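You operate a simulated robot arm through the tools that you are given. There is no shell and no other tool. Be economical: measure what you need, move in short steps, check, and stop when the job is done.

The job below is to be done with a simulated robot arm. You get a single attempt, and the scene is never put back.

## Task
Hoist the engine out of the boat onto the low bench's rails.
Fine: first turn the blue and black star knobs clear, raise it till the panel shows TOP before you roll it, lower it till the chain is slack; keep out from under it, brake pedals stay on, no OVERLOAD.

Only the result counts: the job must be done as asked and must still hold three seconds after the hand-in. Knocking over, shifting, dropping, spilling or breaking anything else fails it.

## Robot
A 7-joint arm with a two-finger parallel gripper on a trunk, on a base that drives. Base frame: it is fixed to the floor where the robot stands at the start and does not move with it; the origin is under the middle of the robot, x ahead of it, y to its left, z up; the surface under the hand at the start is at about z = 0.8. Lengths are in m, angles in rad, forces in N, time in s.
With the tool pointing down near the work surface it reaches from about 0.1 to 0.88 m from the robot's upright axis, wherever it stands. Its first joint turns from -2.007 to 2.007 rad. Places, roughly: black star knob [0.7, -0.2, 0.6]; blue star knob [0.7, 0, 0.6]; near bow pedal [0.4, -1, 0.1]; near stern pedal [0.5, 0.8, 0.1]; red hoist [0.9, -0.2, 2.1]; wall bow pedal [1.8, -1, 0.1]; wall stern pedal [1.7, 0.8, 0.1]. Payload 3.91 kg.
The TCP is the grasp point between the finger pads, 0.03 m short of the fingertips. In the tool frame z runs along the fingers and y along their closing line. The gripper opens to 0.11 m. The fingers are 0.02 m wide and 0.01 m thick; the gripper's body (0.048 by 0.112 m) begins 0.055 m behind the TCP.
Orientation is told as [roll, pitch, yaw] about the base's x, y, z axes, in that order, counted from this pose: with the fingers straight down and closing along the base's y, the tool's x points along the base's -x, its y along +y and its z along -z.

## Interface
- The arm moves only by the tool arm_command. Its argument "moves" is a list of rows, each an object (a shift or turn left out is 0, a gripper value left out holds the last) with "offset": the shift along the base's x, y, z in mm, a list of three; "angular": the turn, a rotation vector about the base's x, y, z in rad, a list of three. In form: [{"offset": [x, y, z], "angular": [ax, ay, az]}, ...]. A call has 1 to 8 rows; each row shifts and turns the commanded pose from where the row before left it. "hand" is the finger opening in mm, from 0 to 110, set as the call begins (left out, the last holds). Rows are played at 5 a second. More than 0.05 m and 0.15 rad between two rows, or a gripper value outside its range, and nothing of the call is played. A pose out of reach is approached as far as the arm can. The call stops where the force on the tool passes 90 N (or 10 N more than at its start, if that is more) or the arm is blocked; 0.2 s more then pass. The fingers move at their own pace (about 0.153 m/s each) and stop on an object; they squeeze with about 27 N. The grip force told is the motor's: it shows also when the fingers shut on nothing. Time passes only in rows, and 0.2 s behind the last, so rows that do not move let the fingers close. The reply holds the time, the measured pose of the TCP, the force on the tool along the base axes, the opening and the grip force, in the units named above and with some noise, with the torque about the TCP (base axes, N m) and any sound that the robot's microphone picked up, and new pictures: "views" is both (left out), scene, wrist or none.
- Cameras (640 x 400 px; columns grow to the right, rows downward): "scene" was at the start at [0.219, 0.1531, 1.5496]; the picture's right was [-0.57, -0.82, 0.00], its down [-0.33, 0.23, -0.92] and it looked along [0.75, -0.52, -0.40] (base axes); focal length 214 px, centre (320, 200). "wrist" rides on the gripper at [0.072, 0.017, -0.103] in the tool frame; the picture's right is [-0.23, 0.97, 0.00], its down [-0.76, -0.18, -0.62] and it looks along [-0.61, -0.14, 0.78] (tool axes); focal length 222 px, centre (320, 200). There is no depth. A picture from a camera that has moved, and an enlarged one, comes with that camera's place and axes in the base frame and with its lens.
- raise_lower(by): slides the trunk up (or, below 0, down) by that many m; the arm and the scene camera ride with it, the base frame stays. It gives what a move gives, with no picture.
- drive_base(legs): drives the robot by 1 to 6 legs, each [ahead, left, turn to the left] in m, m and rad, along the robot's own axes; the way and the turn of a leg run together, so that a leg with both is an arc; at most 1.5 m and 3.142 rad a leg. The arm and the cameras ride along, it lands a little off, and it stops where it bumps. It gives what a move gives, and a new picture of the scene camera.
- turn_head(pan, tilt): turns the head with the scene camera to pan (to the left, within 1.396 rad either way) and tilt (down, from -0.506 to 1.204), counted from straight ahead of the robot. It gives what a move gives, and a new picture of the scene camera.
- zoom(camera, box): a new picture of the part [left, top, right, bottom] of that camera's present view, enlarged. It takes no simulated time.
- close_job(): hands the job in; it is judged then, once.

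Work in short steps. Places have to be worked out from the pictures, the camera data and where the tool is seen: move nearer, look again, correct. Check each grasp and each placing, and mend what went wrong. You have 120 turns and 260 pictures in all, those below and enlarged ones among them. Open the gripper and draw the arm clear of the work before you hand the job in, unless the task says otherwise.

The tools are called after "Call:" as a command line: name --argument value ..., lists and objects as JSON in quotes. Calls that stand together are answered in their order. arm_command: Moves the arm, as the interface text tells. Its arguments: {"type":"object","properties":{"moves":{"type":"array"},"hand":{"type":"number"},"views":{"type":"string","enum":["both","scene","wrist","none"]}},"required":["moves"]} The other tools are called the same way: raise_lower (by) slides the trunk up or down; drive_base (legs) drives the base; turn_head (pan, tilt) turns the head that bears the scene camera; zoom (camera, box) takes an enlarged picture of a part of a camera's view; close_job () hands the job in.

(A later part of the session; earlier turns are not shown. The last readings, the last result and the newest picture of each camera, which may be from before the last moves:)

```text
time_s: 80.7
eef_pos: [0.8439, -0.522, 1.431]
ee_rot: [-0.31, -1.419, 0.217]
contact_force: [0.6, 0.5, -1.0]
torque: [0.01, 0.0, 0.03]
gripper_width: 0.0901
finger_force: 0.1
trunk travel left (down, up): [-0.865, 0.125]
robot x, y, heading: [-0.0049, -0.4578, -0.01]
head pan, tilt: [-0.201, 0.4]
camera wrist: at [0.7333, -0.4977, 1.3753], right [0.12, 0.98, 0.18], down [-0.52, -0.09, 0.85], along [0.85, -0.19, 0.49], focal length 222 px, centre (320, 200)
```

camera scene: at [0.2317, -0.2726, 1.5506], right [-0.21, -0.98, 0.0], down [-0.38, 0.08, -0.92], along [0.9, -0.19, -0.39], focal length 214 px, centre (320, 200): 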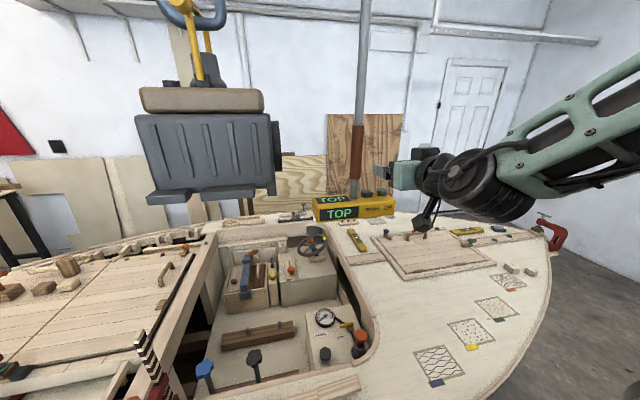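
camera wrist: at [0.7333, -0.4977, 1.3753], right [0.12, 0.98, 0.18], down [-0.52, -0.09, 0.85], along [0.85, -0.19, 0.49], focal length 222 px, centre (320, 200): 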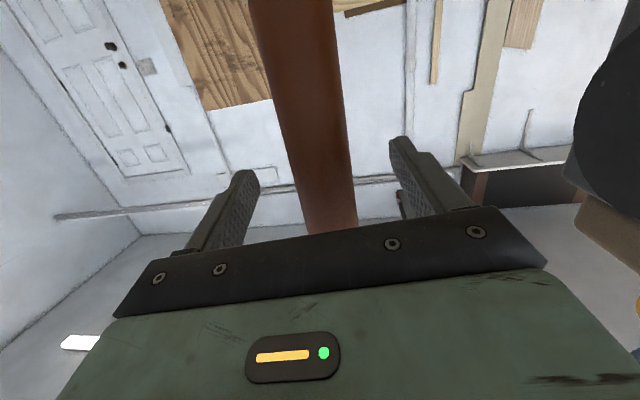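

Pole centred between the pads at TCP depth. Close.

Call:
arm_command --moves '[{"offset": [0, 0, 0]}, {"offset": [0, 0, 0]}, {"offset": [0, 0, 0]}]' --hand 0 --views "none"

Call:
arm_command --moves '[{"offset": [-10, 0, 0]}, {"offset": [-10, 0, 0]}, {"offset": [-10, 0, 0]}]' --views "scene"

```text
time_s: 81.5
eef_pos: [0.8448, -0.5195, 1.4319]
ee_rot: [-0.302, -1.419, 0.212]
contact_force: [4.3, 7.8, 0.2]
torque: [1.07, -0.08, 0.39]
gripper_width: 0.0364
finger_force: 44.6
trunk travel left (down, up): [-0.865, 0.125]
robot x, y, heading: [-0.0012, -0.4572, -0.012]
head pan, tilt: [-0.201, 0.4]
```

```text
time_s: 82.3
eef_pos: [0.8124, -0.5199, 1.4312]
ee_rot: [-0.312, -1.419, 0.221]
contact_force: [-3.1, 11.0, 4.5]
torque: [1.02, -1.06, -0.12]
gripper_width: 0.0364
finger_force: 45.0
trunk travel left (down, up): [-0.865, 0.125]
robot x, y, heading: [-0.001, -0.4547, -0.012]
head pan, tilt: [-0.201, 0.4]
camera scene: at [0.2311, -0.2715, 1.5505], right [-0.21, -0.98, 0.0], down [-0.38, 0.08, -0.92], along [0.9, -0.19, -0.39], focal length 214 px, centre (320, 200)
```

scene: 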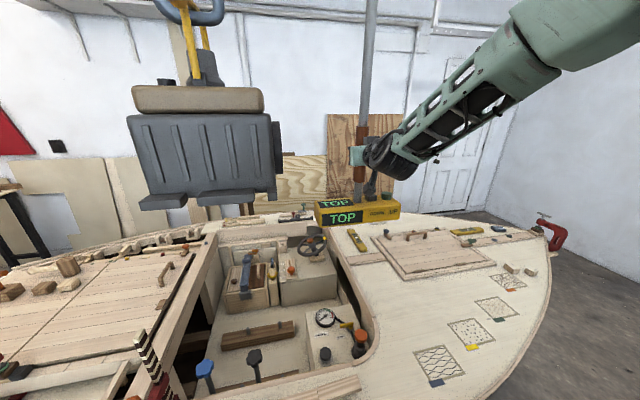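

The trolley rolls easily and the load follows. I pull on by backing the base in short legs.

Call:
drive_base --legs '[[-0.1, 0, 0]]'

Call:
drive_base --legs '[[-0.1, 0, 0], [-0.1, 0, 0], [-0.1, 0, 0]]'

```text
time_s: 83.5
eef_pos: [0.7154, -0.5191, 1.4295]
ee_rot: [-0.311, -1.417, 0.219]
contact_force: [9.5, 13.8, -11.7]
torque: [0.94, -1.16, 0.24]
gripper_width: 0.0367
finger_force: 45.1
trunk travel left (down, up): [-0.865, 0.125]
robot x, y, heading: [-0.1017, -0.4601, -0.005]
head pan, tilt: [-0.201, 0.4]
camera scene: at [0.1329, -0.2706, 1.5499], right [-0.21, -0.98, 0.0], down [-0.38, 0.08, -0.92], along [0.9, -0.19, -0.39], focal length 214 px, centre (320, 200)
```

scene: 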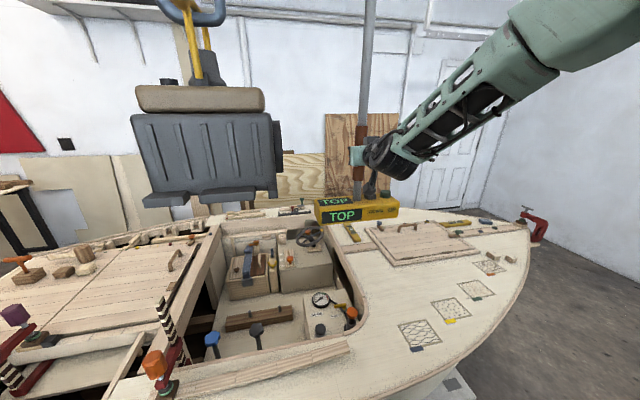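

```text
time_s: 86.1
eef_pos: [0.4153, -0.5187, 1.4317]
ee_rot: [-0.307, -1.421, 0.214]
contact_force: [0.6, 0.7, 0.0]
torque: [-0.01, -0.01, 0.03]
gripper_width: 0.0002
finger_force: 37.3
trunk travel left (down, up): [-0.865, 0.125]
robot x, y, heading: [-0.4077, -0.4554, -0.006]
head pan, tilt: [-0.201, 0.4]
camera scene: at [-0.1679, -0.2693, 1.5504], right [-0.21, -0.98, 0.0], down [-0.38, 0.08, -0.92], along [0.9, -0.19, -0.39], focal length 214 px, centre (320, 200)
```

scene: 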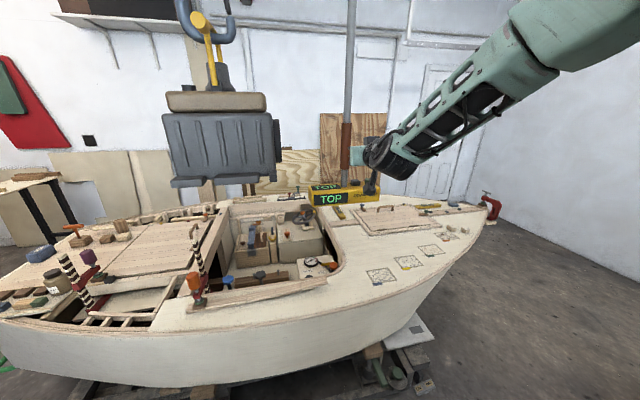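

The grip pulled free on the longer drive; the trolley now stands with the pole at x≈0.57. I'll go to the bow side (y≈-1.2) facing +y and continue with slow arm moves instead.

Call:
drive_base --legs '[[0, -0.74, 0], [0, 0, 1.57]]'

Call:
turn_head --pan -0.5 --tilt 0.2

```text
time_s: 89.5
eef_pos: [0.4068, -1.1416, 1.4306]
ee_rot: [-0.311, -1.418, 0.229]
contact_force: [-0.7, 0.5, 0.4]
torque: [0.0, -0.02, -0.04]
gripper_width: 0.0001
finger_force: 37.7
trunk travel left (down, up): [-0.865, 0.125]
robot x, y, heading: [-0.4102, -1.0839, 0.008]
head pan, tilt: [-0.201, 0.4]
stopped in leg 1: the robot was blocked; the commanded pose is now the measured one
camera scene: at [-0.1786, -0.8981, 1.5504], right [-0.19, -0.98, 0.0], down [-0.38, 0.07, -0.92], along [0.9, -0.18, -0.39], focal length 214 px, centre (320, 200)
```

scene: 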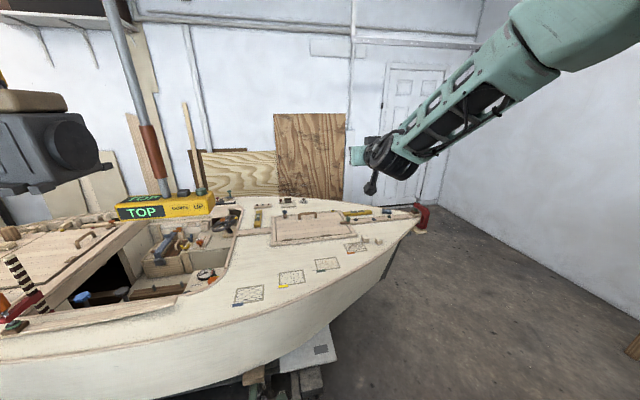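

```text
time_s: 90.3
eef_pos: [0.4084, -1.1419, 1.4309]
ee_rot: [-0.309, -1.418, 0.227]
contact_force: [0.1, 0.1, -0.7]
torque: [0.02, 0.03, -0.05]
gripper_width: 0.0
finger_force: 37.4
trunk travel left (down, up): [-0.865, 0.125]
robot x, y, heading: [-0.4098, -1.0901, 0.005]
head pan, tilt: [-0.499, 0.201]
camera scene: at [-0.1873, -0.9247, 1.569], right [-0.47, -0.88, 0.0], down [-0.18, 0.09, -0.98], along [0.86, -0.46, -0.2], focal length 214 px, centre (320, 200)
```

scene: 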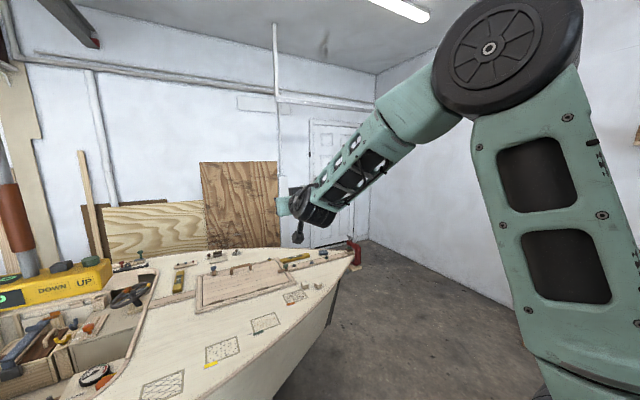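

Something blocked the base at y≈-1.09. I look down to the right.

Call:
turn_head --pan -1.39 --tilt 0.9

Call:
turn_head --pan 0.3 --tilt 1.0

```text
time_s: 91.5
eef_pos: [0.4078, -1.1437, 1.4312]
ee_rot: [-0.308, -1.417, 0.228]
contact_force: [-0.3, -0.5, 1.0]
torque: [0.0, 0.0, -0.01]
gripper_width: 0.0002
finger_force: 37.6
trunk travel left (down, up): [-0.865, 0.125]
robot x, y, heading: [-0.4092, -1.086, 0.01]
head pan, tilt: [-1.389, 0.901]
camera scene: at [-0.2552, -0.9548, 1.5075], right [-0.98, -0.19, 0.0], down [-0.15, 0.77, -0.62], along [0.12, -0.61, -0.78], focal length 214 px, centre (320, 200)
```

scene: 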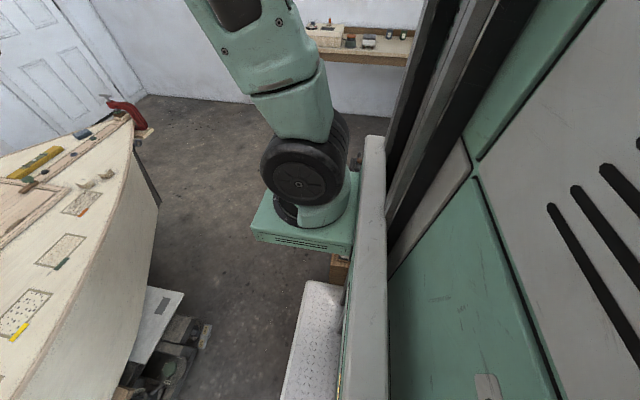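

```text
time_s: 93.2
eef_pos: [0.4077, -1.1421, 1.4304]
ee_rot: [-0.309, -1.42, 0.227]
contact_force: [-0.7, 1.3, -0.5]
torque: [-0.01, 0.02, 0.03]
gripper_width: 0.0
finger_force: 37.7
trunk travel left (down, up): [-0.865, 0.125]
robot x, y, heading: [-0.4123, -1.0829, 0.004]
head pan, tilt: [0.3, 1.0]
camera scene: at [-0.2029, -0.8597, 1.5002], right [0.3, -0.95, 0.0], down [-0.8, -0.25, -0.54], along [0.52, 0.16, -0.84], focal length 214 px, centre (320, 200)
```

scene: 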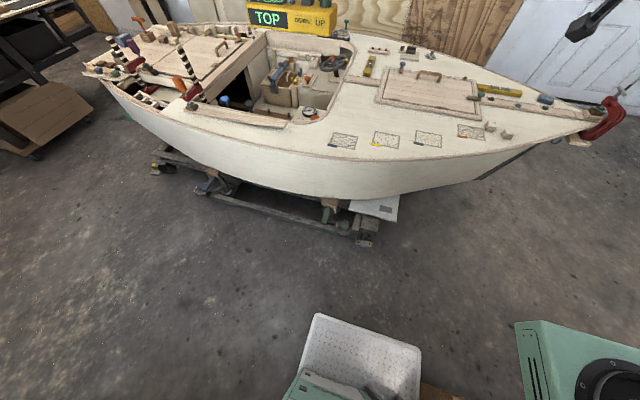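

There's a brown wooden object right beside the base at y≈-1.48. I move away 6 cm, then turn left to face +y and look at it.

Call:
drive_base --legs '[[0, 0.1, 0], [0, 0, 1.57]]'

Call:
turn_head --pan -1.39 --tilt 0.9

Call:
turn_head --pan 1.39 --tilt 0.9

Call:
turn_head --pan -0.6 --tilt 0.0

```text
time_s: 96.9
eef_pos: [0.0561, -0.3233, 1.4302]
ee_rot: [-0.313, -1.418, 1.162]
contact_force: [0.1, -0.4, 0.4]
torque: [0.01, -0.01, -0.03]
gripper_width: 0.0
finger_force: 38.5
trunk travel left (down, up): [-0.865, 0.125]
robot x, y, heading: [-0.4757, -0.9477, 0.943]
head pan, tilt: [0.3, 1.0]
stopped in leg 2: the robot was blocked; the commanded pose is now the measured one
camera scene: at [-0.534, -0.6454, 1.5002], right [0.95, -0.33, 0.0], down [-0.27, -0.8, -0.54], along [0.18, 0.51, -0.84], focal length 214 px, centre (320, 200)
```

scene: 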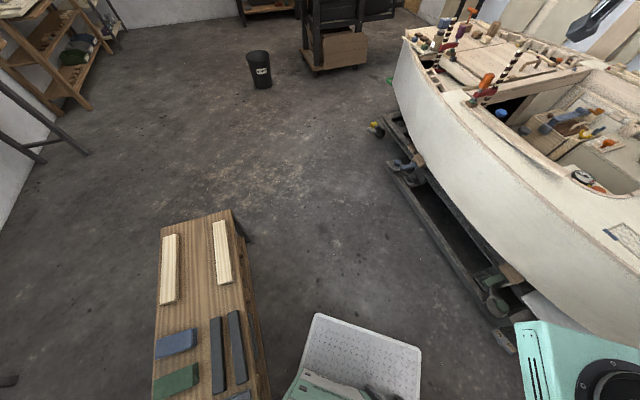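

```text
time_s: 98.6
eef_pos: [0.0572, -0.3232, 1.4301]
ee_rot: [-0.31, -1.418, 1.16]
contact_force: [-0.2, 0.0, -0.4]
torque: [-0.01, -0.01, 0.02]
gripper_width: 0.0
finger_force: 37.9
trunk travel left (down, up): [-0.865, 0.125]
robot x, y, heading: [-0.4737, -0.9467, 0.937]
head pan, tilt: [-1.389, 0.901]
camera scene: at [-0.4883, -0.7442, 1.5075], right [-0.43, -0.9, 0.0], down [-0.71, 0.34, -0.62], along [0.56, -0.27, -0.78], focal length 214 px, centre (320, 200)
```

scene: 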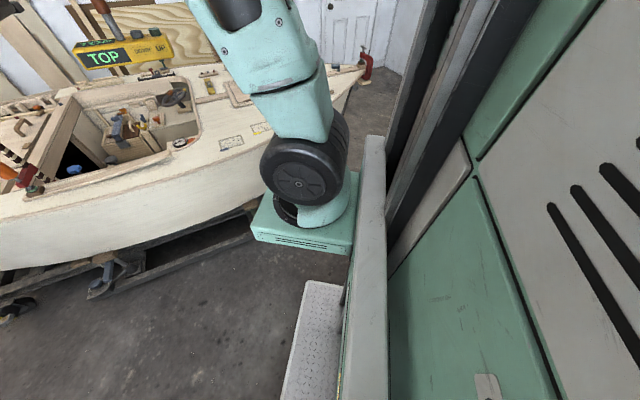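

```text
time_s: 101.0
eef_pos: [0.0569, -0.3239, 1.4308]
ee_rot: [-0.311, -1.417, 1.159]
contact_force: [0.2, 0.3, -0.3]
torque: [0.03, 0.0, 0.0]
gripper_width: 0.0
finger_force: 37.8
trunk travel left (down, up): [-0.865, 0.125]
robot x, y, heading: [-0.4744, -0.9473, 0.937]
head pan, tilt: [1.389, 0.901]
camera scene: at [-0.6082, -0.6566, 1.5075], right [0.73, 0.69, 0.0], down [0.54, -0.57, -0.62], along [-0.43, 0.45, -0.78], focal length 214 px, centre (320, 200)
```

scene: 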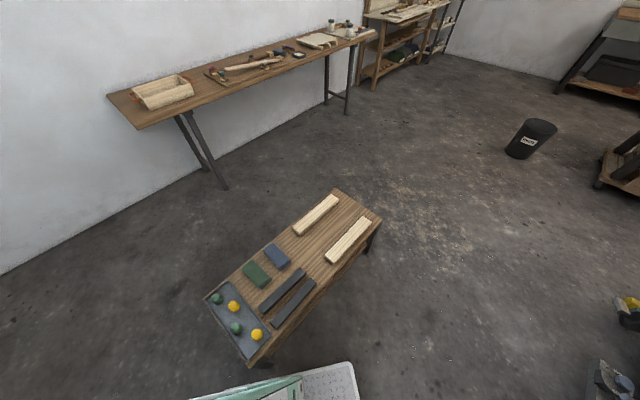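

```text
time_s: 103.0
eef_pos: [0.0574, -0.3226, 1.4315]
ee_rot: [-0.309, -1.419, 1.158]
contact_force: [0.5, 0.6, 0.4]
torque: [0.01, -0.02, -0.01]
gripper_width: 0.0
finger_force: 38.0
trunk travel left (down, up): [-0.865, 0.125]
robot x, y, heading: [-0.476, -0.9475, 0.938]
head pan, tilt: [-0.6, 0.0]
camera scene: at [-0.4715, -0.6815, 1.5874], right [0.33, -0.94, 0.0], down [0.0, 0.0, -1.0], along [0.94, 0.33, 0.0], focal length 214 px, centre (320, 200)
```

scene: 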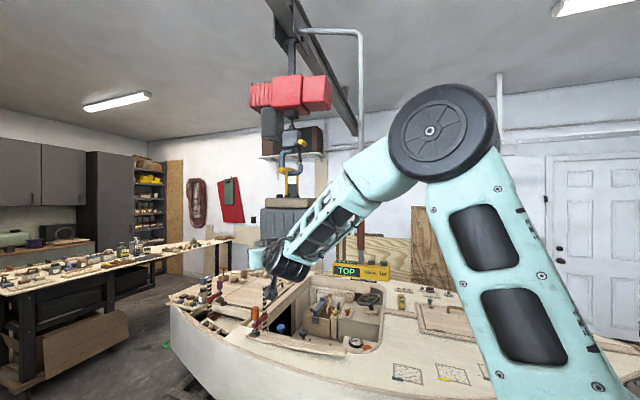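

The base's left corner touches the low bench's corner (-0.80,-0.81); the bench hasn't visibly moved. I retract the hand, drive away from the bench toward +x, then finish the turn.

Call:
arm_command --moves '[{"offset": [-30, -35, 0]}, {"offset": [-30, -35, 0]}, {"offset": [-30, -35, 0]}]' --hand 90 --views "none"

Call:
drive_base --legs '[[0.146, -0.234, 0], [0, 0, 0.63]]'

Call:
turn_head --pan -0.5 --tilt 0.2

```text
time_s: 103.8
eef_pos: [-0.0325, -0.4287, 1.4307]
ee_rot: [-0.311, -1.419, 1.159]
contact_force: [0.4, 1.0, 0.2]
torque: [0.05, -0.02, -0.04]
gripper_width: 0.0902
finger_force: 0.0
trunk travel left (down, up): [-0.865, 0.125]
robot x, y, heading: [-0.4779, -0.947, 0.937]
head pan, tilt: [-0.6, 0.0]
```

```text
time_s: 107.4
eef_pos: [-0.1517, -0.2868, 1.4311]
ee_rot: [-0.31, -1.417, 1.793]
contact_force: [-0.1, -0.4, 0.0]
torque: [-0.02, -0.02, -0.02]
gripper_width: 0.09
finger_force: 0.0
trunk travel left (down, up): [-0.865, 0.125]
robot x, y, heading: [-0.1987, -0.9664, 1.574]
head pan, tilt: [-0.6, 0.0]
camera scene: at [-0.354, -0.7517, 1.5875], right [0.83, -0.56, 0.0], down [0.0, 0.0, -1.0], along [0.56, 0.83, 0.0], focal length 214 px, centre (320, 200)
```

scene: 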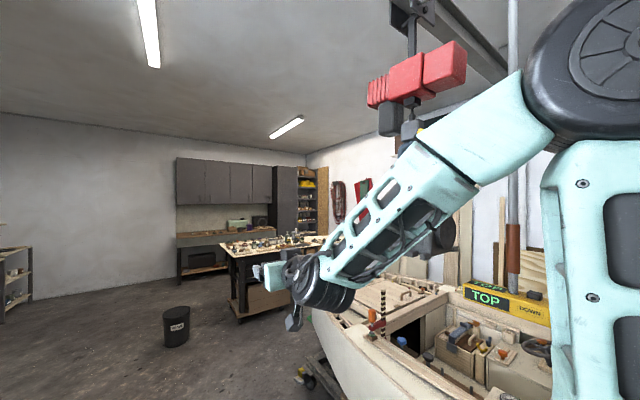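

```text
time_s: 108.2
eef_pos: [-0.1512, -0.2877, 1.4315]
ee_rot: [-0.311, -1.419, 1.794]
contact_force: [-0.6, -0.4, 0.2]
torque: [0.0, 0.0, 0.01]
gripper_width: 0.0899
finger_force: 0.0
trunk travel left (down, up): [-0.865, 0.125]
robot x, y, heading: [-0.2028, -0.9663, 1.573]
head pan, tilt: [-0.499, 0.201]
camera scene: at [-0.3603, -0.7441, 1.5691], right [0.88, -0.48, 0.0], down [-0.09, -0.17, -0.98], along [0.47, 0.86, -0.2], focal length 214 px, centre (320, 200)
```

scene: 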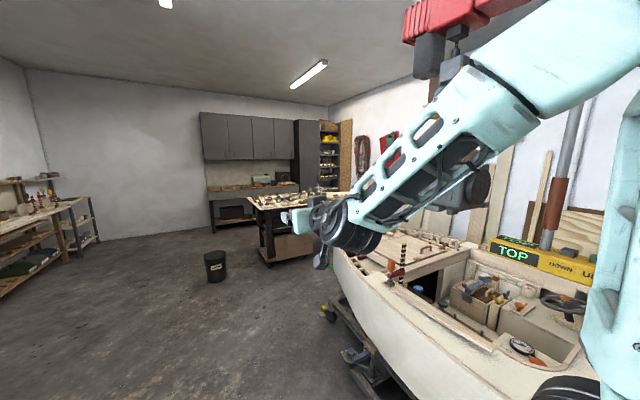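

Now at (-0.2,-0.97) facing +y. I retract the hand and tilt it 45° downward.

Call:
arm_command --moves '[{"offset": [10, -45, 0], "angular": [-0.1, 0, 0]}, {"offset": [10, -45, 0], "angular": [-0.1, 0, 0]}, {"offset": [10, -45, 0], "angular": [-0.1, 0, 0]}, {"offset": [10, -45, 0], "angular": [-0.1, 0, 0]}, {"offset": [10, -45, 0], "angular": [-0.1, 0, 0]}, {"offset": [10, -45, 0], "angular": [-0.1, 0, 0]}, {"offset": [10, -45, 0], "angular": [-0.1, 0, 0]}]' --views "both"

```text
time_s: 109.8
eef_pos: [-0.1627, -0.4309, 1.3278]
ee_rot: [-0.12, -0.721, 1.615]
contact_force: [0.5, -0.4, -0.6]
torque: [0.02, 0.01, -0.01]
gripper_width: 0.09
finger_force: 0.1
out of reach, approached as far as the arm can: row 2, 3, 4, 5, 6, 7
trunk travel left (down, up): [-0.865, 0.125]
robot x, y, heading: [-0.1986, -0.967, 1.574]
head pan, tilt: [-0.499, 0.201]
camera scene: at [-0.3598, -0.7447, 1.5692], right [0.88, -0.48, 0.0], down [-0.1, -0.17, -0.98], along [0.47, 0.86, -0.2], focal length 214 px, centre (320, 200)
camera wrist: at [-0.1864, -0.5531, 1.3572], right [-0.98, 0.2, 0.06], down [0.1, 0.16, 0.98], along [0.19, 0.97, -0.17], focal length 222 px, centre (320, 200)
```

scene: 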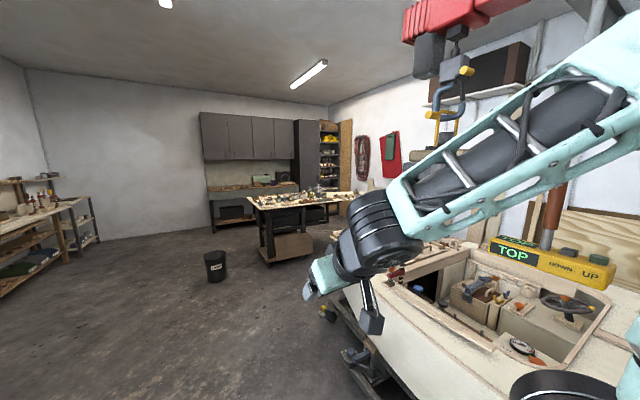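
wrist: 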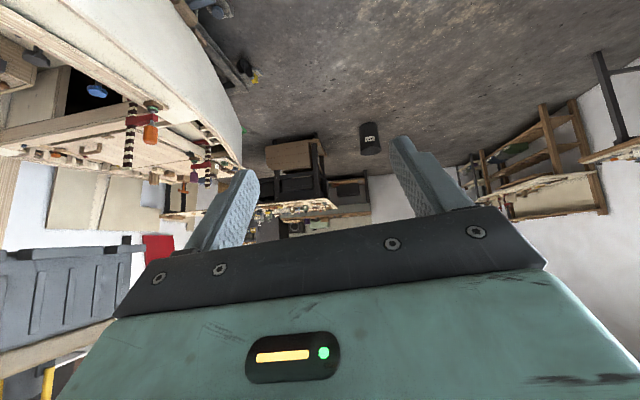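

The pose was cramped directly in front. Moving toward +x should free it; I step and check.

Call:
arm_command --moves '[{"offset": [45, 0, 0]}, {"offset": [45, 0, 0]}, {"offset": [45, 0, 0]}, {"offset": [45, 0, 0]}, {"offset": [45, 0, 0]}]' --views "scene"

```text
time_s: 111.0
eef_pos: [0.0422, -0.3988, 1.3237]
ee_rot: [-0.115, -0.72, 1.614]
contact_force: [0.5, 0.8, 0.0]
torque: [-0.02, -0.03, 0.02]
gripper_width: 0.0899
finger_force: 0.1
out of reach, approached as far as the arm can: row 1, 2
trunk travel left (down, up): [-0.865, 0.125]
robot x, y, heading: [-0.1986, -0.9705, 1.574]
head pan, tilt: [-0.499, 0.201]
camera scene: at [-0.3599, -0.7433, 1.569], right [0.88, -0.48, 0.0], down [-0.1, -0.18, -0.98], along [0.47, 0.86, -0.2], focal length 214 px, centre (320, 200)
```

scene: 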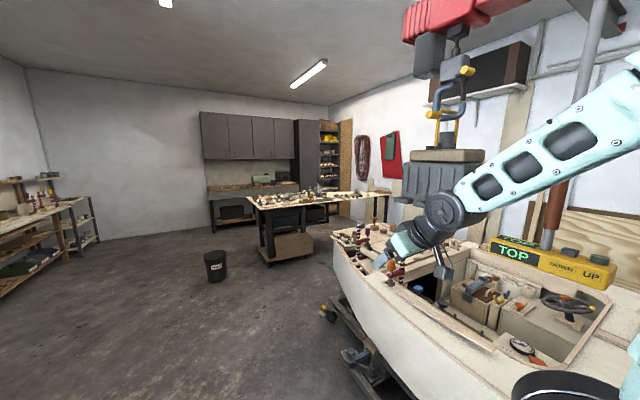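

Orientation is right now; I need y≈-0.64, z≈1.43. Move back and up.

Call:
arm_command --moves '[{"offset": [20, -38, 20]}, {"offset": [20, -38, 20]}, {"offset": [20, -38, 20]}, {"offset": [20, -38, 20]}, {"offset": [20, -38, 20]}, {"offset": [20, -38, 5]}]' --views "scene"

```text
time_s: 112.4
eef_pos: [0.1708, -0.5658, 1.366]
ee_rot: [-0.12, -0.719, 1.618]
contact_force: [0.1, 0.5, -0.1]
torque: [0.0, -0.02, -0.01]
gripper_width: 0.0901
finger_force: 0.1
out of reach, approached as far as the arm can: row 1, 2, 3, 4, 5
trunk travel left (down, up): [-0.865, 0.125]
robot x, y, heading: [-0.1965, -0.9637, 1.574]
head pan, tilt: [-0.499, 0.201]
camera scene: at [-0.3606, -0.7439, 1.5689], right [0.88, -0.48, 0.0], down [-0.09, -0.18, -0.98], along [0.47, 0.86, -0.2], focal length 214 px, centre (320, 200)
```

scene: 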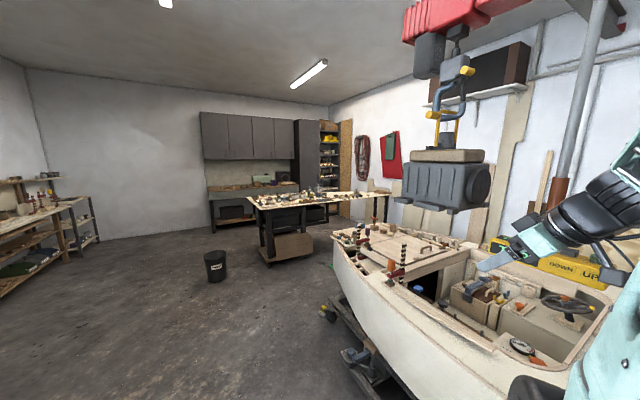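

Good, now continue toward the pole at x≈0.57, keeping y≈-0.65.

Call:
arm_command --moves '[{"offset": [40, -14, 10]}, {"offset": [40, -14, 10]}, {"offset": [40, -14, 10]}, {"offset": [40, -14, 10]}, {"offset": [40, -14, 10]}, {"offset": [40, -14, 10]}]' --views "both"

```text
time_s: 113.8
eef_pos: [0.4123, -0.6495, 1.4265]
ee_rot: [-0.121, -0.721, 1.618]
contact_force: [0.0, 0.3, -0.6]
torque: [-0.03, -0.02, -0.03]
gripper_width: 0.09
finger_force: 0.1
trunk travel left (down, up): [-0.865, 0.125]
robot x, y, heading: [-0.2004, -0.9679, 1.568]
head pan, tilt: [-0.499, 0.201]
camera scene: at [-0.361, -0.7441, 1.5689], right [0.88, -0.48, 0.0], down [-0.09, -0.18, -0.98], along [0.47, 0.86, -0.2], focal length 214 px, centre (320, 200)
camera wrist: at [0.3874, -0.7711, 1.4556], right [-0.98, 0.2, 0.06], down [0.09, 0.15, 0.98], along [0.19, 0.97, -0.17], focal length 222 px, centre (320, 200)
```

scene: 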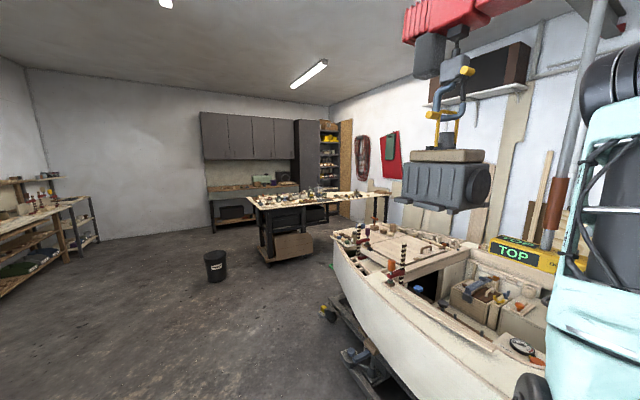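
wrist: 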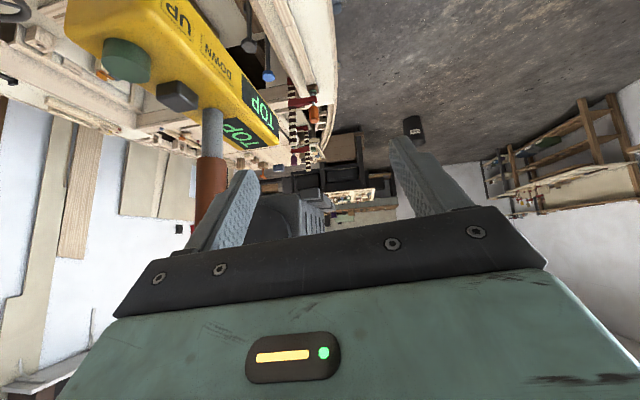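

The pole is at x≈0.579. I move +0.167 in x, then advance +y onto the sleeve.

Call:
arm_command --moves '[{"offset": [42, 0, 2]}, {"offset": [42, 0, 2]}, {"offset": [42, 0, 2]}, {"offset": [41, 0, 2]}, {"offset": [0, 35, 0]}, {"offset": [0, 35, 0]}]' --views "wrist"

```text
time_s: 115.2
eef_pos: [0.5795, -0.5806, 1.4332]
ee_rot: [-0.118, -0.723, 1.613]
contact_force: [0.4, -0.6, 1.3]
torque: [0.02, -0.02, 0.02]
gripper_width: 0.09
finger_force: 0.1
trunk travel left (down, up): [-0.865, 0.125]
robot x, y, heading: [-0.2009, -0.965, 1.576]
head pan, tilt: [-0.499, 0.201]
camera wrist: at [0.5547, -0.7025, 1.4621], right [-0.98, 0.21, 0.06], down [0.1, 0.15, 0.98], along [0.19, 0.97, -0.17], focal length 222 px, centre (320, 200)
```

wrist: 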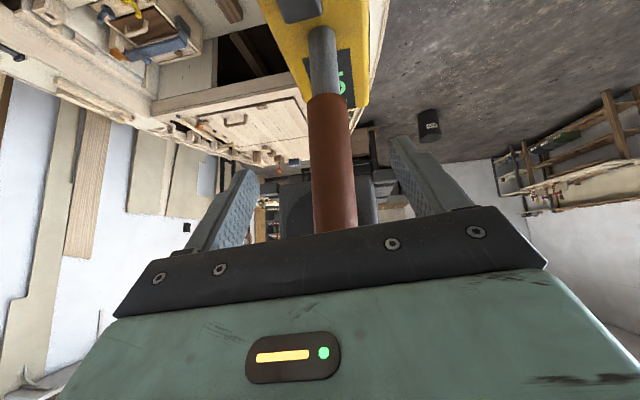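

Centred. Advance ~52 mm and close.

Call:
arm_command --moves '[{"offset": [-2, 26, 0]}, {"offset": [0, 24, 0]}, {"offset": [0, 0, 0]}]' --views "none"

Call:
arm_command --moves '[{"offset": [0, 0, 0]}, {"offset": [0, 0, 0]}, {"offset": [0, 0, 0]}]' --hand 0 --views "wrist"

```text
time_s: 116.0
eef_pos: [0.5769, -0.5308, 1.4346]
ee_rot: [-0.119, -0.721, 1.615]
contact_force: [-1.1, -7.7, 3.6]
torque: [0.55, -0.06, 0.0]
gripper_width: 0.0901
finger_force: 0.1
trunk travel left (down, up): [-0.865, 0.125]
robot x, y, heading: [-0.1981, -0.9697, 1.578]
head pan, tilt: [-0.499, 0.201]
```

```text
time_s: 116.8
eef_pos: [0.5778, -0.5309, 1.4347]
ee_rot: [-0.119, -0.722, 1.616]
contact_force: [7.3, -9.6, 10.0]
torque: [0.41, 1.07, -0.38]
gripper_width: 0.0385
finger_force: 45.0
trunk travel left (down, up): [-0.865, 0.125]
robot x, y, heading: [-0.1984, -0.9693, 1.573]
head pan, tilt: [-0.499, 0.201]
camera wrist: at [0.5531, -0.6526, 1.4632], right [-0.98, 0.21, 0.06], down [0.1, 0.15, 0.98], along [0.19, 0.97, -0.17], focal length 222 px, centre (320, 200)
```

wrist: 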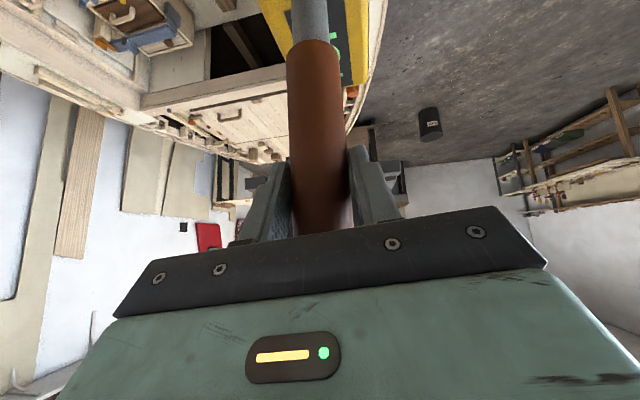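

Sleeve gripped (38 mm). I back off 4 mm from the body contact and pull slowly toward -x with the arm.

Call:
arm_command --moves '[{"offset": [-5, -4, 0]}, {"offset": [-10, 0, 0]}, {"offset": [-15, 0, 0]}, {"offset": [-15, 0, 0]}, {"offset": [-15, 0, 0]}, {"offset": [-15, 0, 0]}, {"offset": [-15, 0, 0]}, {"offset": [-15, 0, 0]}]' --views "none"

Call:
arm_command --moves '[{"offset": [-15, 0, 0]}, {"offset": [-15, 0, 0]}, {"offset": [-15, 0, 0]}, {"offset": [-15, 0, 0]}, {"offset": [-15, 0, 0]}, {"offset": [-15, 0, 0]}, {"offset": [-10, 0, 0]}, {"offset": [-5, 0, 0]}]' --views "scene"

```text
time_s: 118.6
eef_pos: [0.4669, -0.5308, 1.4343]
ee_rot: [-0.113, -0.723, 1.62]
contact_force: [-18.4, 9.3, 11.8]
torque: [1.07, 1.14, -0.09]
gripper_width: 0.0385
finger_force: 45.1
trunk travel left (down, up): [-0.865, 0.125]
robot x, y, heading: [-0.2017, -0.9696, 1.57]
head pan, tilt: [-0.499, 0.201]
```

```text
time_s: 120.4
eef_pos: [0.3673, -0.5336, 1.4337]
ee_rot: [-0.12, -0.721, 1.616]
contact_force: [1.3, 13.5, 16.6]
torque: [0.54, 1.17, -0.14]
gripper_width: 0.0386
finger_force: 45.2
trunk travel left (down, up): [-0.865, 0.125]
robot x, y, heading: [-0.1993, -0.9708, 1.576]
head pan, tilt: [-0.499, 0.201]
camera scene: at [-0.3607, -0.7435, 1.5689], right [0.88, -0.48, 0.0], down [-0.09, -0.18, -0.98], along [0.47, 0.86, -0.2], focal length 214 px, centre (320, 200)
```

scene: 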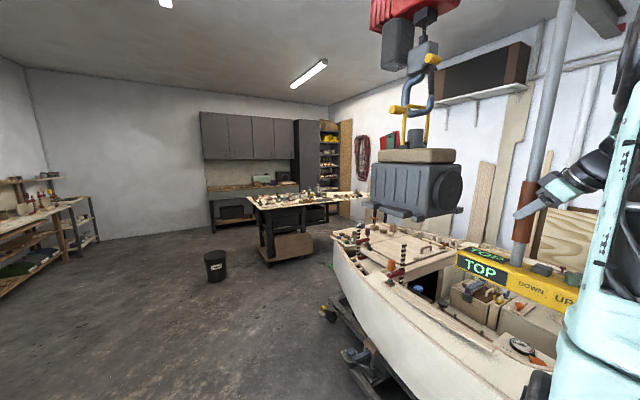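

Working well. Continue another ~0.13 m.

Call:
arm_command --moves '[{"offset": [-10, 2, 3]}, {"offset": [-18, 0, 0]}, {"offset": [-18, 0, 0]}, {"offset": [-18, 0, 0]}, {"offset": [-18, 0, 0]}, {"offset": [-18, 0, 0]}, {"offset": [-15, 0, 0]}, {"offset": [-8, 0, 0]}]' --views "scene"

```text
time_s: 122.2
eef_pos: [0.2432, -0.5332, 1.4355]
ee_rot: [-0.111, -0.716, 1.612]
contact_force: [-0.2, -19.5, -35.4]
torque: [-0.22, 1.53, 0.33]
gripper_width: 0.0385
finger_force: 44.0
trunk travel left (down, up): [-0.865, 0.125]
robot x, y, heading: [-0.1989, -0.9695, 1.573]
head pan, tilt: [-0.499, 0.201]
camera scene: at [-0.3592, -0.7449, 1.569], right [0.88, -0.48, 0.0], down [-0.1, -0.17, -0.98], along [0.47, 0.86, -0.2], focal length 214 px, centre (320, 200)
```

scene: 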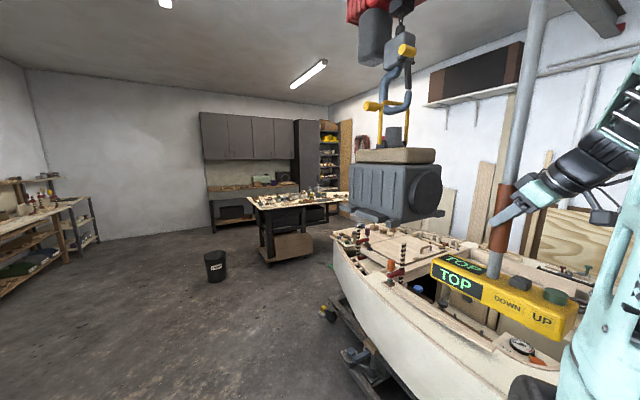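

Reach limit nears (forces build). I relax slightly and shift the base left (-x) by two short legs carrying the pole along.

Call:
arm_command --moves '[{"offset": [0, -3, -4]}]' --views "none"

Call:
drive_base --legs '[[0, 0.06, 0], [0, 0.06, 0], [0, 0.06, 0]]'

```text
time_s: 122.6
eef_pos: [0.2433, -0.5323, 1.4348]
ee_rot: [-0.121, -0.722, 1.621]
contact_force: [1.0, -4.4, -12.0]
torque: [-1.28, 1.88, 0.62]
gripper_width: 0.0384
finger_force: 44.9
trunk travel left (down, up): [-0.865, 0.125]
robot x, y, heading: [-0.2024, -0.9674, 1.578]
head pan, tilt: [-0.499, 0.201]
```

```text
time_s: 123.8
eef_pos: [0.1715, -0.5339, 1.4344]
ee_rot: [-0.099, -0.727, 1.624]
contact_force: [2.6, -4.0, 11.0]
torque: [-0.96, 1.85, 0.1]
gripper_width: 0.0383
finger_force: 44.8
trunk travel left (down, up): [-0.865, 0.125]
robot x, y, heading: [-0.2655, -0.9716, 1.574]
head pan, tilt: [-0.499, 0.201]
stopped in leg 2: the force on the tool passed its limit at 104 N (the readings are from after the stop); the commanded pose is now the measured one
camera scene: at [-0.423, -0.7457, 1.5688], right [0.88, -0.47, 0.0], down [-0.09, -0.18, -0.98], along [0.47, 0.86, -0.2], focal length 214 px, centre (320, 200)
```

scene: 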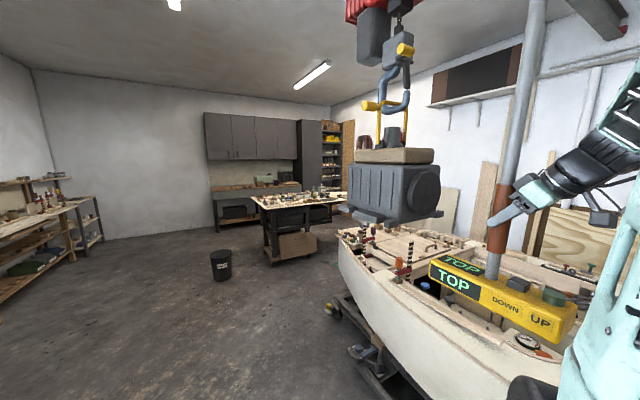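

Driving while holding spikes the force, so I release and switch to pushing with the arm from the +x side: fingers pointing -x and down, straddling the pole. First open and back off.

Call:
arm_command --moves '[{"offset": [0, 0, 0]}, {"offset": [0, 0, 0]}, {"offset": [0, -40, 5]}, {"offset": [0, -40, 5]}, {"offset": [0, -40, 5]}, {"offset": [45, 0, 0]}, {"offset": [45, 0, 0]}, {"offset": [45, 0, 0]}]' --hand 90 --views "scene"

Call:
arm_command --moves '[{"offset": [25, 0, 0], "angular": [0, 0, 0.14]}, {"offset": [25, 0, 0], "angular": [0, 0, 0.14]}, {"offset": [15, 0, 0], "angular": [0, 0, 0.14]}, {"angular": [0, 0, 0.14]}, {"angular": [0, 0, 0.14]}, {"angular": [0, 0, 0.14]}, {"angular": [0, 0, 0.14]}, {"angular": [0, 0, 0.14]}]' --views "both"

```text
time_s: 125.6
eef_pos: [0.3062, -0.6521, 1.4497]
ee_rot: [-0.098, -0.726, 1.631]
contact_force: [0.9, -0.6, 0.1]
torque: [-0.01, -0.06, -0.03]
gripper_width: 0.0902
finger_force: 0.1
trunk travel left (down, up): [-0.865, 0.125]
robot x, y, heading: [-0.264, -0.9694, 1.572]
head pan, tilt: [-0.499, 0.201]
camera scene: at [-0.4239, -0.7451, 1.5689], right [0.88, -0.47, 0.0], down [-0.09, -0.18, -0.98], along [0.46, 0.86, -0.2], focal length 214 px, centre (320, 200)
```

scene: 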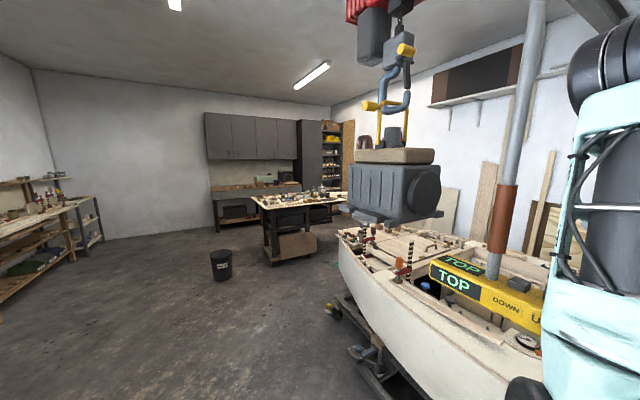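

```text
time_s: 127.4
eef_pos: [0.3712, -0.6486, 1.4434]
ee_rot: [-0.076, -0.734, 2.497]
contact_force: [0.6, 0.6, 0.0]
torque: [-0.01, 0.0, 0.01]
gripper_width: 0.0899
finger_force: 0.1
out of reach, approached as far as the arm can: row 7, 8
trunk travel left (down, up): [-0.865, 0.125]
robot x, y, heading: [-0.2616, -0.9693, 1.58]
head pan, tilt: [-0.499, 0.201]
camera scene: at [-0.4232, -0.7448, 1.569], right [0.88, -0.47, 0.0], down [-0.09, -0.18, -0.98], along [0.47, 0.86, -0.2], focal length 214 px, centre (320, 200)
camera wrist: at [0.4521, -0.7416, 1.4718], right [-0.76, -0.64, 0.1], down [-0.03, 0.19, 0.98], along [-0.65, 0.74, -0.17], focal length 222 px, centre (320, 200)
```

scene: 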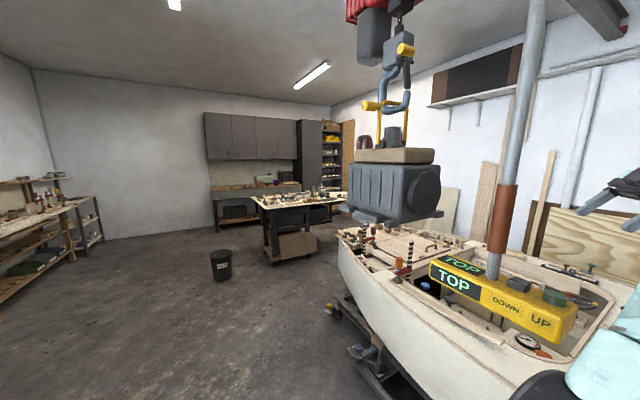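
wrist: 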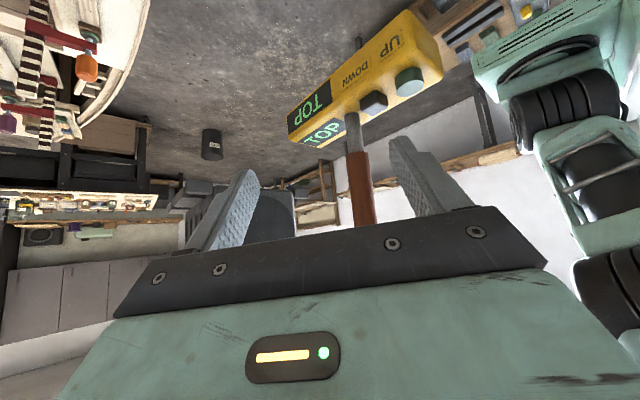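

The hand now points diagonally (-x,+y), which still straddles the pole (at ≈(0.178,-0.53)) fine. I align and advance.

Call:
arm_command --moves '[{"offset": [-20, -25, 0]}, {"offset": [-33, 27, 0]}, {"offset": [-33, 27, 0]}, {"offset": [-33, 27, 0]}]' --views "wrist"

```text
time_s: 128.4
eef_pos: [0.2509, -0.5936, 1.4415]
ee_rot: [-0.077, -0.732, 2.494]
contact_force: [0.8, 0.2, 0.0]
torque: [0.03, 0.04, 0.0]
gripper_width: 0.0899
finger_force: 0.0
trunk travel left (down, up): [-0.865, 0.125]
robot x, y, heading: [-0.2593, -0.9644, 1.573]
head pan, tilt: [-0.499, 0.201]
camera wrist: at [0.3336, -0.6864, 1.4713], right [-0.76, -0.64, 0.1], down [-0.03, 0.19, 0.98], along [-0.65, 0.74, -0.16], focal length 222 px, centre (320, 200)
```

wrist: 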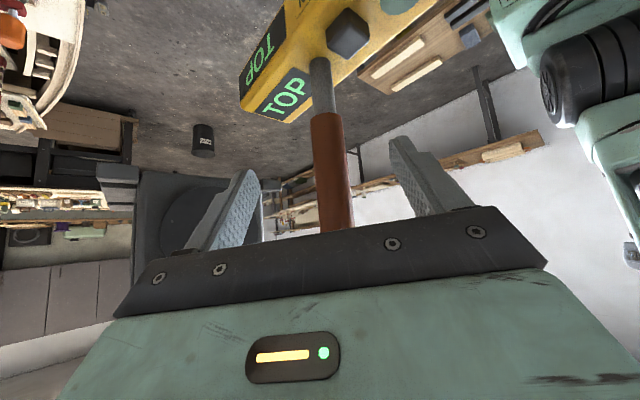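

Aligned. Advance the last ~85 mm and close.

Call:
arm_command --moves '[{"offset": [-30, 25, 0]}, {"offset": [-28, 24, 0]}, {"offset": [-7, 6, 0]}]' --views "none"

Call:
arm_command --moves '[{"offset": [0, 0, 0]}, {"offset": [0, 0, 0]}, {"offset": [0, 0, 0]}]' --hand 0 --views "wrist"

```text
time_s: 129.2
eef_pos: [0.1846, -0.5373, 1.4433]
ee_rot: [-0.077, -0.734, 2.498]
contact_force: [-0.5, -0.1, -0.7]
torque: [-0.02, -0.01, -0.02]
gripper_width: 0.0902
finger_force: 0.0
trunk travel left (down, up): [-0.865, 0.125]
robot x, y, heading: [-0.2638, -0.9714, 1.574]
head pan, tilt: [-0.499, 0.201]
```

```text
time_s: 130.0
eef_pos: [0.1862, -0.5369, 1.4434]
ee_rot: [-0.074, -0.734, 2.494]
contact_force: [1.6, 5.0, 2.9]
torque: [-0.48, 0.55, -0.21]
gripper_width: 0.0369
finger_force: 44.9
trunk travel left (down, up): [-0.865, 0.125]
robot x, y, heading: [-0.2581, -0.9663, 1.579]
head pan, tilt: [-0.499, 0.201]
camera wrist: at [0.2679, -0.6299, 1.4715], right [-0.76, -0.64, 0.1], down [-0.03, 0.19, 0.98], along [-0.65, 0.74, -0.16], focal length 222 px, centre (320, 200)
```

wrist: 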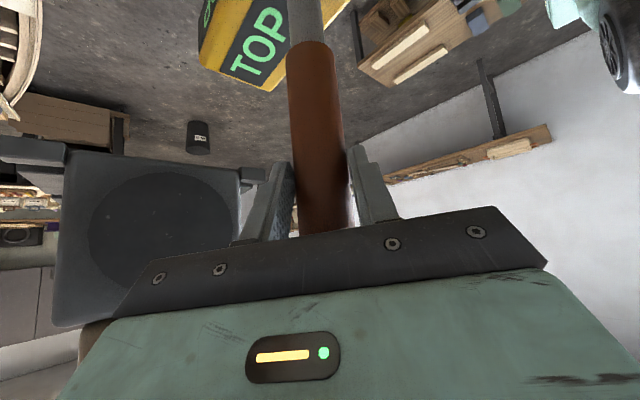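

Gripped again. Move -x slowly, adding a little yaw as reach allows.

Call:
arm_command --moves '[{"offset": [-6, 0, 0]}, {"offset": [-12, 0, 0]}, {"offset": [-15, 0, 0]}, {"offset": [-18, 0, 0], "angular": [0, 0, 0.03]}, {"offset": [-18, 0, 0], "angular": [0, 0, 0.03]}, {"offset": [-18, 0, 0], "angular": [0, 0, 0.03]}, {"offset": [-15, 0, 0], "angular": [0, 0, 0.03]}, {"offset": [-8, 0, 0]}]' --views "none"

Call:
arm_command --moves '[{"offset": [-8, 0, 0]}, {"offset": [-15, 0, 0], "angular": [0, 0, 0.05]}, {"offset": [-18, 0, 0], "angular": [0, 0, 0.05]}, {"offset": [-18, 0, 0], "angular": [0, 0, 0.05]}, {"offset": [-18, 0, 0], "angular": [0, 0, 0.05]}, {"offset": [-18, 0, 0], "angular": [0, 0, 0.05]}, {"offset": [-15, 0, 0], "angular": [0, 0, 0.05]}, {"offset": [-8, 0, 0]}]' --views "scene"

```text
time_s: 131.8
eef_pos: [0.0743, -0.5367, 1.4428]
ee_rot: [-0.076, -0.735, 2.62]
contact_force: [-5.2, 14.3, 10.3]
torque: [-0.11, 0.56, -0.1]
gripper_width: 0.0366
finger_force: 44.8
trunk travel left (down, up): [-0.865, 0.125]
robot x, y, heading: [-0.2649, -0.9672, 1.576]
head pan, tilt: [-0.499, 0.201]
```

```text
time_s: 133.6
eef_pos: [-0.0424, -0.5336, 1.4432]
ee_rot: [-0.076, -0.735, 2.916]
contact_force: [-1.6, 42.3, -2.6]
torque: [0.26, 0.34, -0.18]
gripper_width: 0.0363
finger_force: 44.4
trunk travel left (down, up): [-0.865, 0.125]
robot x, y, heading: [-0.2639, -0.9694, 1.574]
head pan, tilt: [-0.499, 0.201]
camera scene: at [-0.4234, -0.7412, 1.5684], right [0.88, -0.47, 0.0], down [-0.09, -0.18, -0.98], along [0.46, 0.86, -0.2], focal length 214 px, centre (320, 200)
```

scene: 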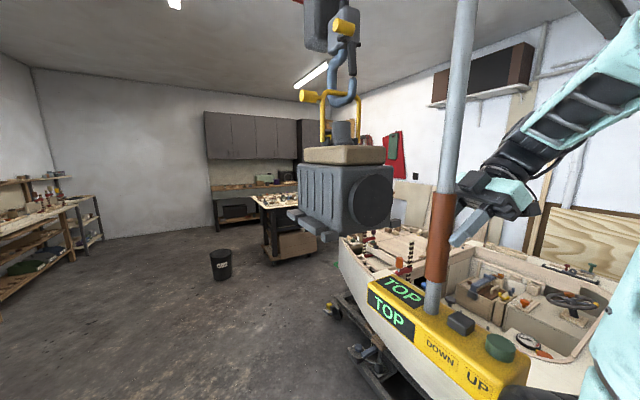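

The roll goes well. The panel's end will pass close to my shoulder platform, so I look down to check the clearance.

Call:
turn_head --pan -0.7 --tilt 0.9

```text
time_s: 134.7
eef_pos: [-0.0423, -0.5346, 1.4418]
ee_rot: [-0.077, -0.734, 2.915]
contact_force: [-8.0, 41.2, -8.9]
torque: [0.38, 0.27, -0.68]
gripper_width: 0.0361
finger_force: 44.7
trunk travel left (down, up): [-0.865, 0.125]
robot x, y, heading: [-0.2636, -0.9667, 1.573]
head pan, tilt: [-0.7, 0.901]
camera scene: at [-0.4195, -0.7654, 1.5069], right [0.77, -0.64, 0.0], down [-0.5, -0.6, -0.62], along [0.4, 0.48, -0.78], focal length 214 px, centre (320, 200)
```

scene: 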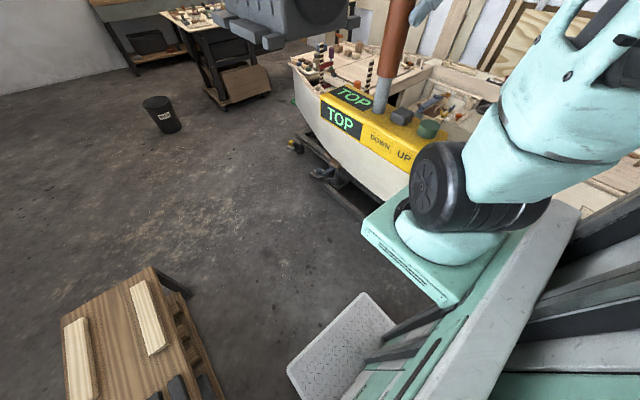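

My shoulder is only a few cm from the panel's end, so I release, withdraw the hand toward +x and back the base away a little.

Call:
arm_command --moves '[{"offset": [0, 4, 0]}, {"offset": [0, 0, 0]}, {"offset": [35, 0, 5]}, {"offset": [40, 0, 5]}, {"offset": [40, 0, 5]}, {"offset": [35, 0, 0]}]' --hand 90 --views "wrist"

Call:
drive_base --legs '[[-0.05, 0, 0], [-0.05, 0, 0]]'

```text
time_s: 136.1
eef_pos: [0.1083, -0.534, 1.4589]
ee_rot: [-0.077, -0.733, 2.915]
contact_force: [-0.7, 0.5, 0.7]
torque: [0.01, -0.06, -0.03]
gripper_width: 0.0899
finger_force: 0.0
trunk travel left (down, up): [-0.865, 0.125]
robot x, y, heading: [-0.2606, -0.9673, 1.579]
head pan, tilt: [-0.7, 0.901]
camera wrist: at [0.221, -0.5846, 1.4863], right [-0.43, -0.9, 0.1], down [-0.11, 0.16, 0.98], along [-0.9, 0.41, -0.17], focal length 222 px, centre (320, 200)
```

wrist: 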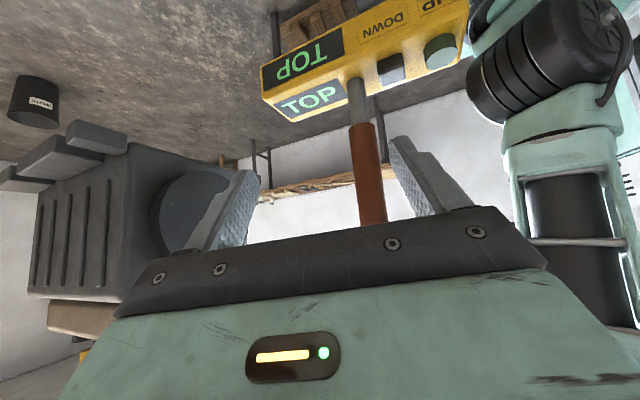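

```text
time_s: 137.6
eef_pos: [0.1096, -0.6213, 1.4585]
ee_rot: [-0.077, -0.733, 2.912]
contact_force: [-0.5, 0.2, 0.1]
torque: [-0.01, 0.04, -0.01]
gripper_width: 0.0899
finger_force: 0.1
trunk travel left (down, up): [-0.865, 0.125]
robot x, y, heading: [-0.2628, -1.0567, 1.575]
head pan, tilt: [-0.7, 0.901]
stopped in leg 2: the robot was blocked; the commanded pose is now the measured one
camera scene: at [-0.418, -0.8564, 1.5075], right [0.77, -0.64, 0.0], down [-0.5, -0.6, -0.62], along [0.4, 0.48, -0.78], focal length 214 px, centre (320, 200)
```

scene: 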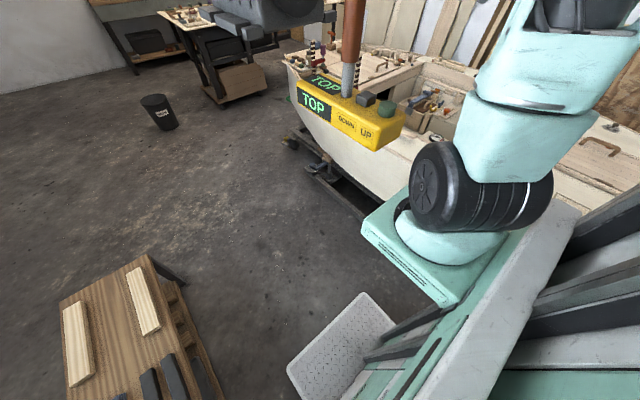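

Gained 9 cm. Re-approach the pole at ≈(-0.035,-0.535).

Call:
arm_command --moves '[{"offset": [0, 42, -5]}, {"offset": [0, 42, -5]}, {"offset": [-35, 0, 0]}, {"offset": [-35, 0, 0]}]' --views "wrist"

```text
time_s: 138.6
eef_pos: [0.04, -0.5379, 1.4469]
ee_rot: [-0.075, -0.733, 2.914]
contact_force: [0.0, 1.3, -0.8]
torque: [-0.03, 0.03, 0.03]
gripper_width: 0.0902
finger_force: 0.0
trunk travel left (down, up): [-0.865, 0.125]
robot x, y, heading: [-0.2638, -1.0523, 1.574]
head pan, tilt: [-0.7, 0.901]
camera wrist: at [0.153, -0.5893, 1.4752], right [-0.43, -0.9, 0.1], down [-0.11, 0.16, 0.98], along [-0.89, 0.41, -0.17], focal length 222 px, centre (320, 200)
```

wrist: 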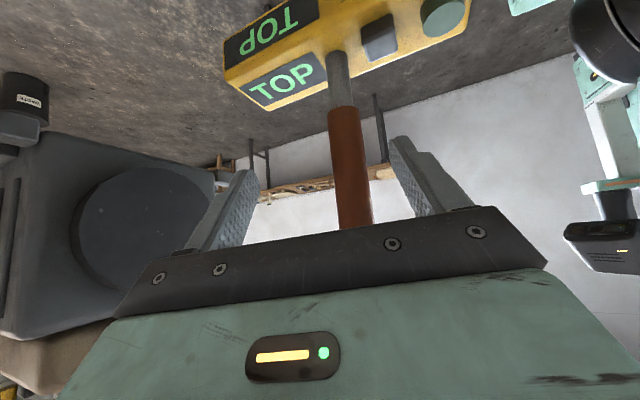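

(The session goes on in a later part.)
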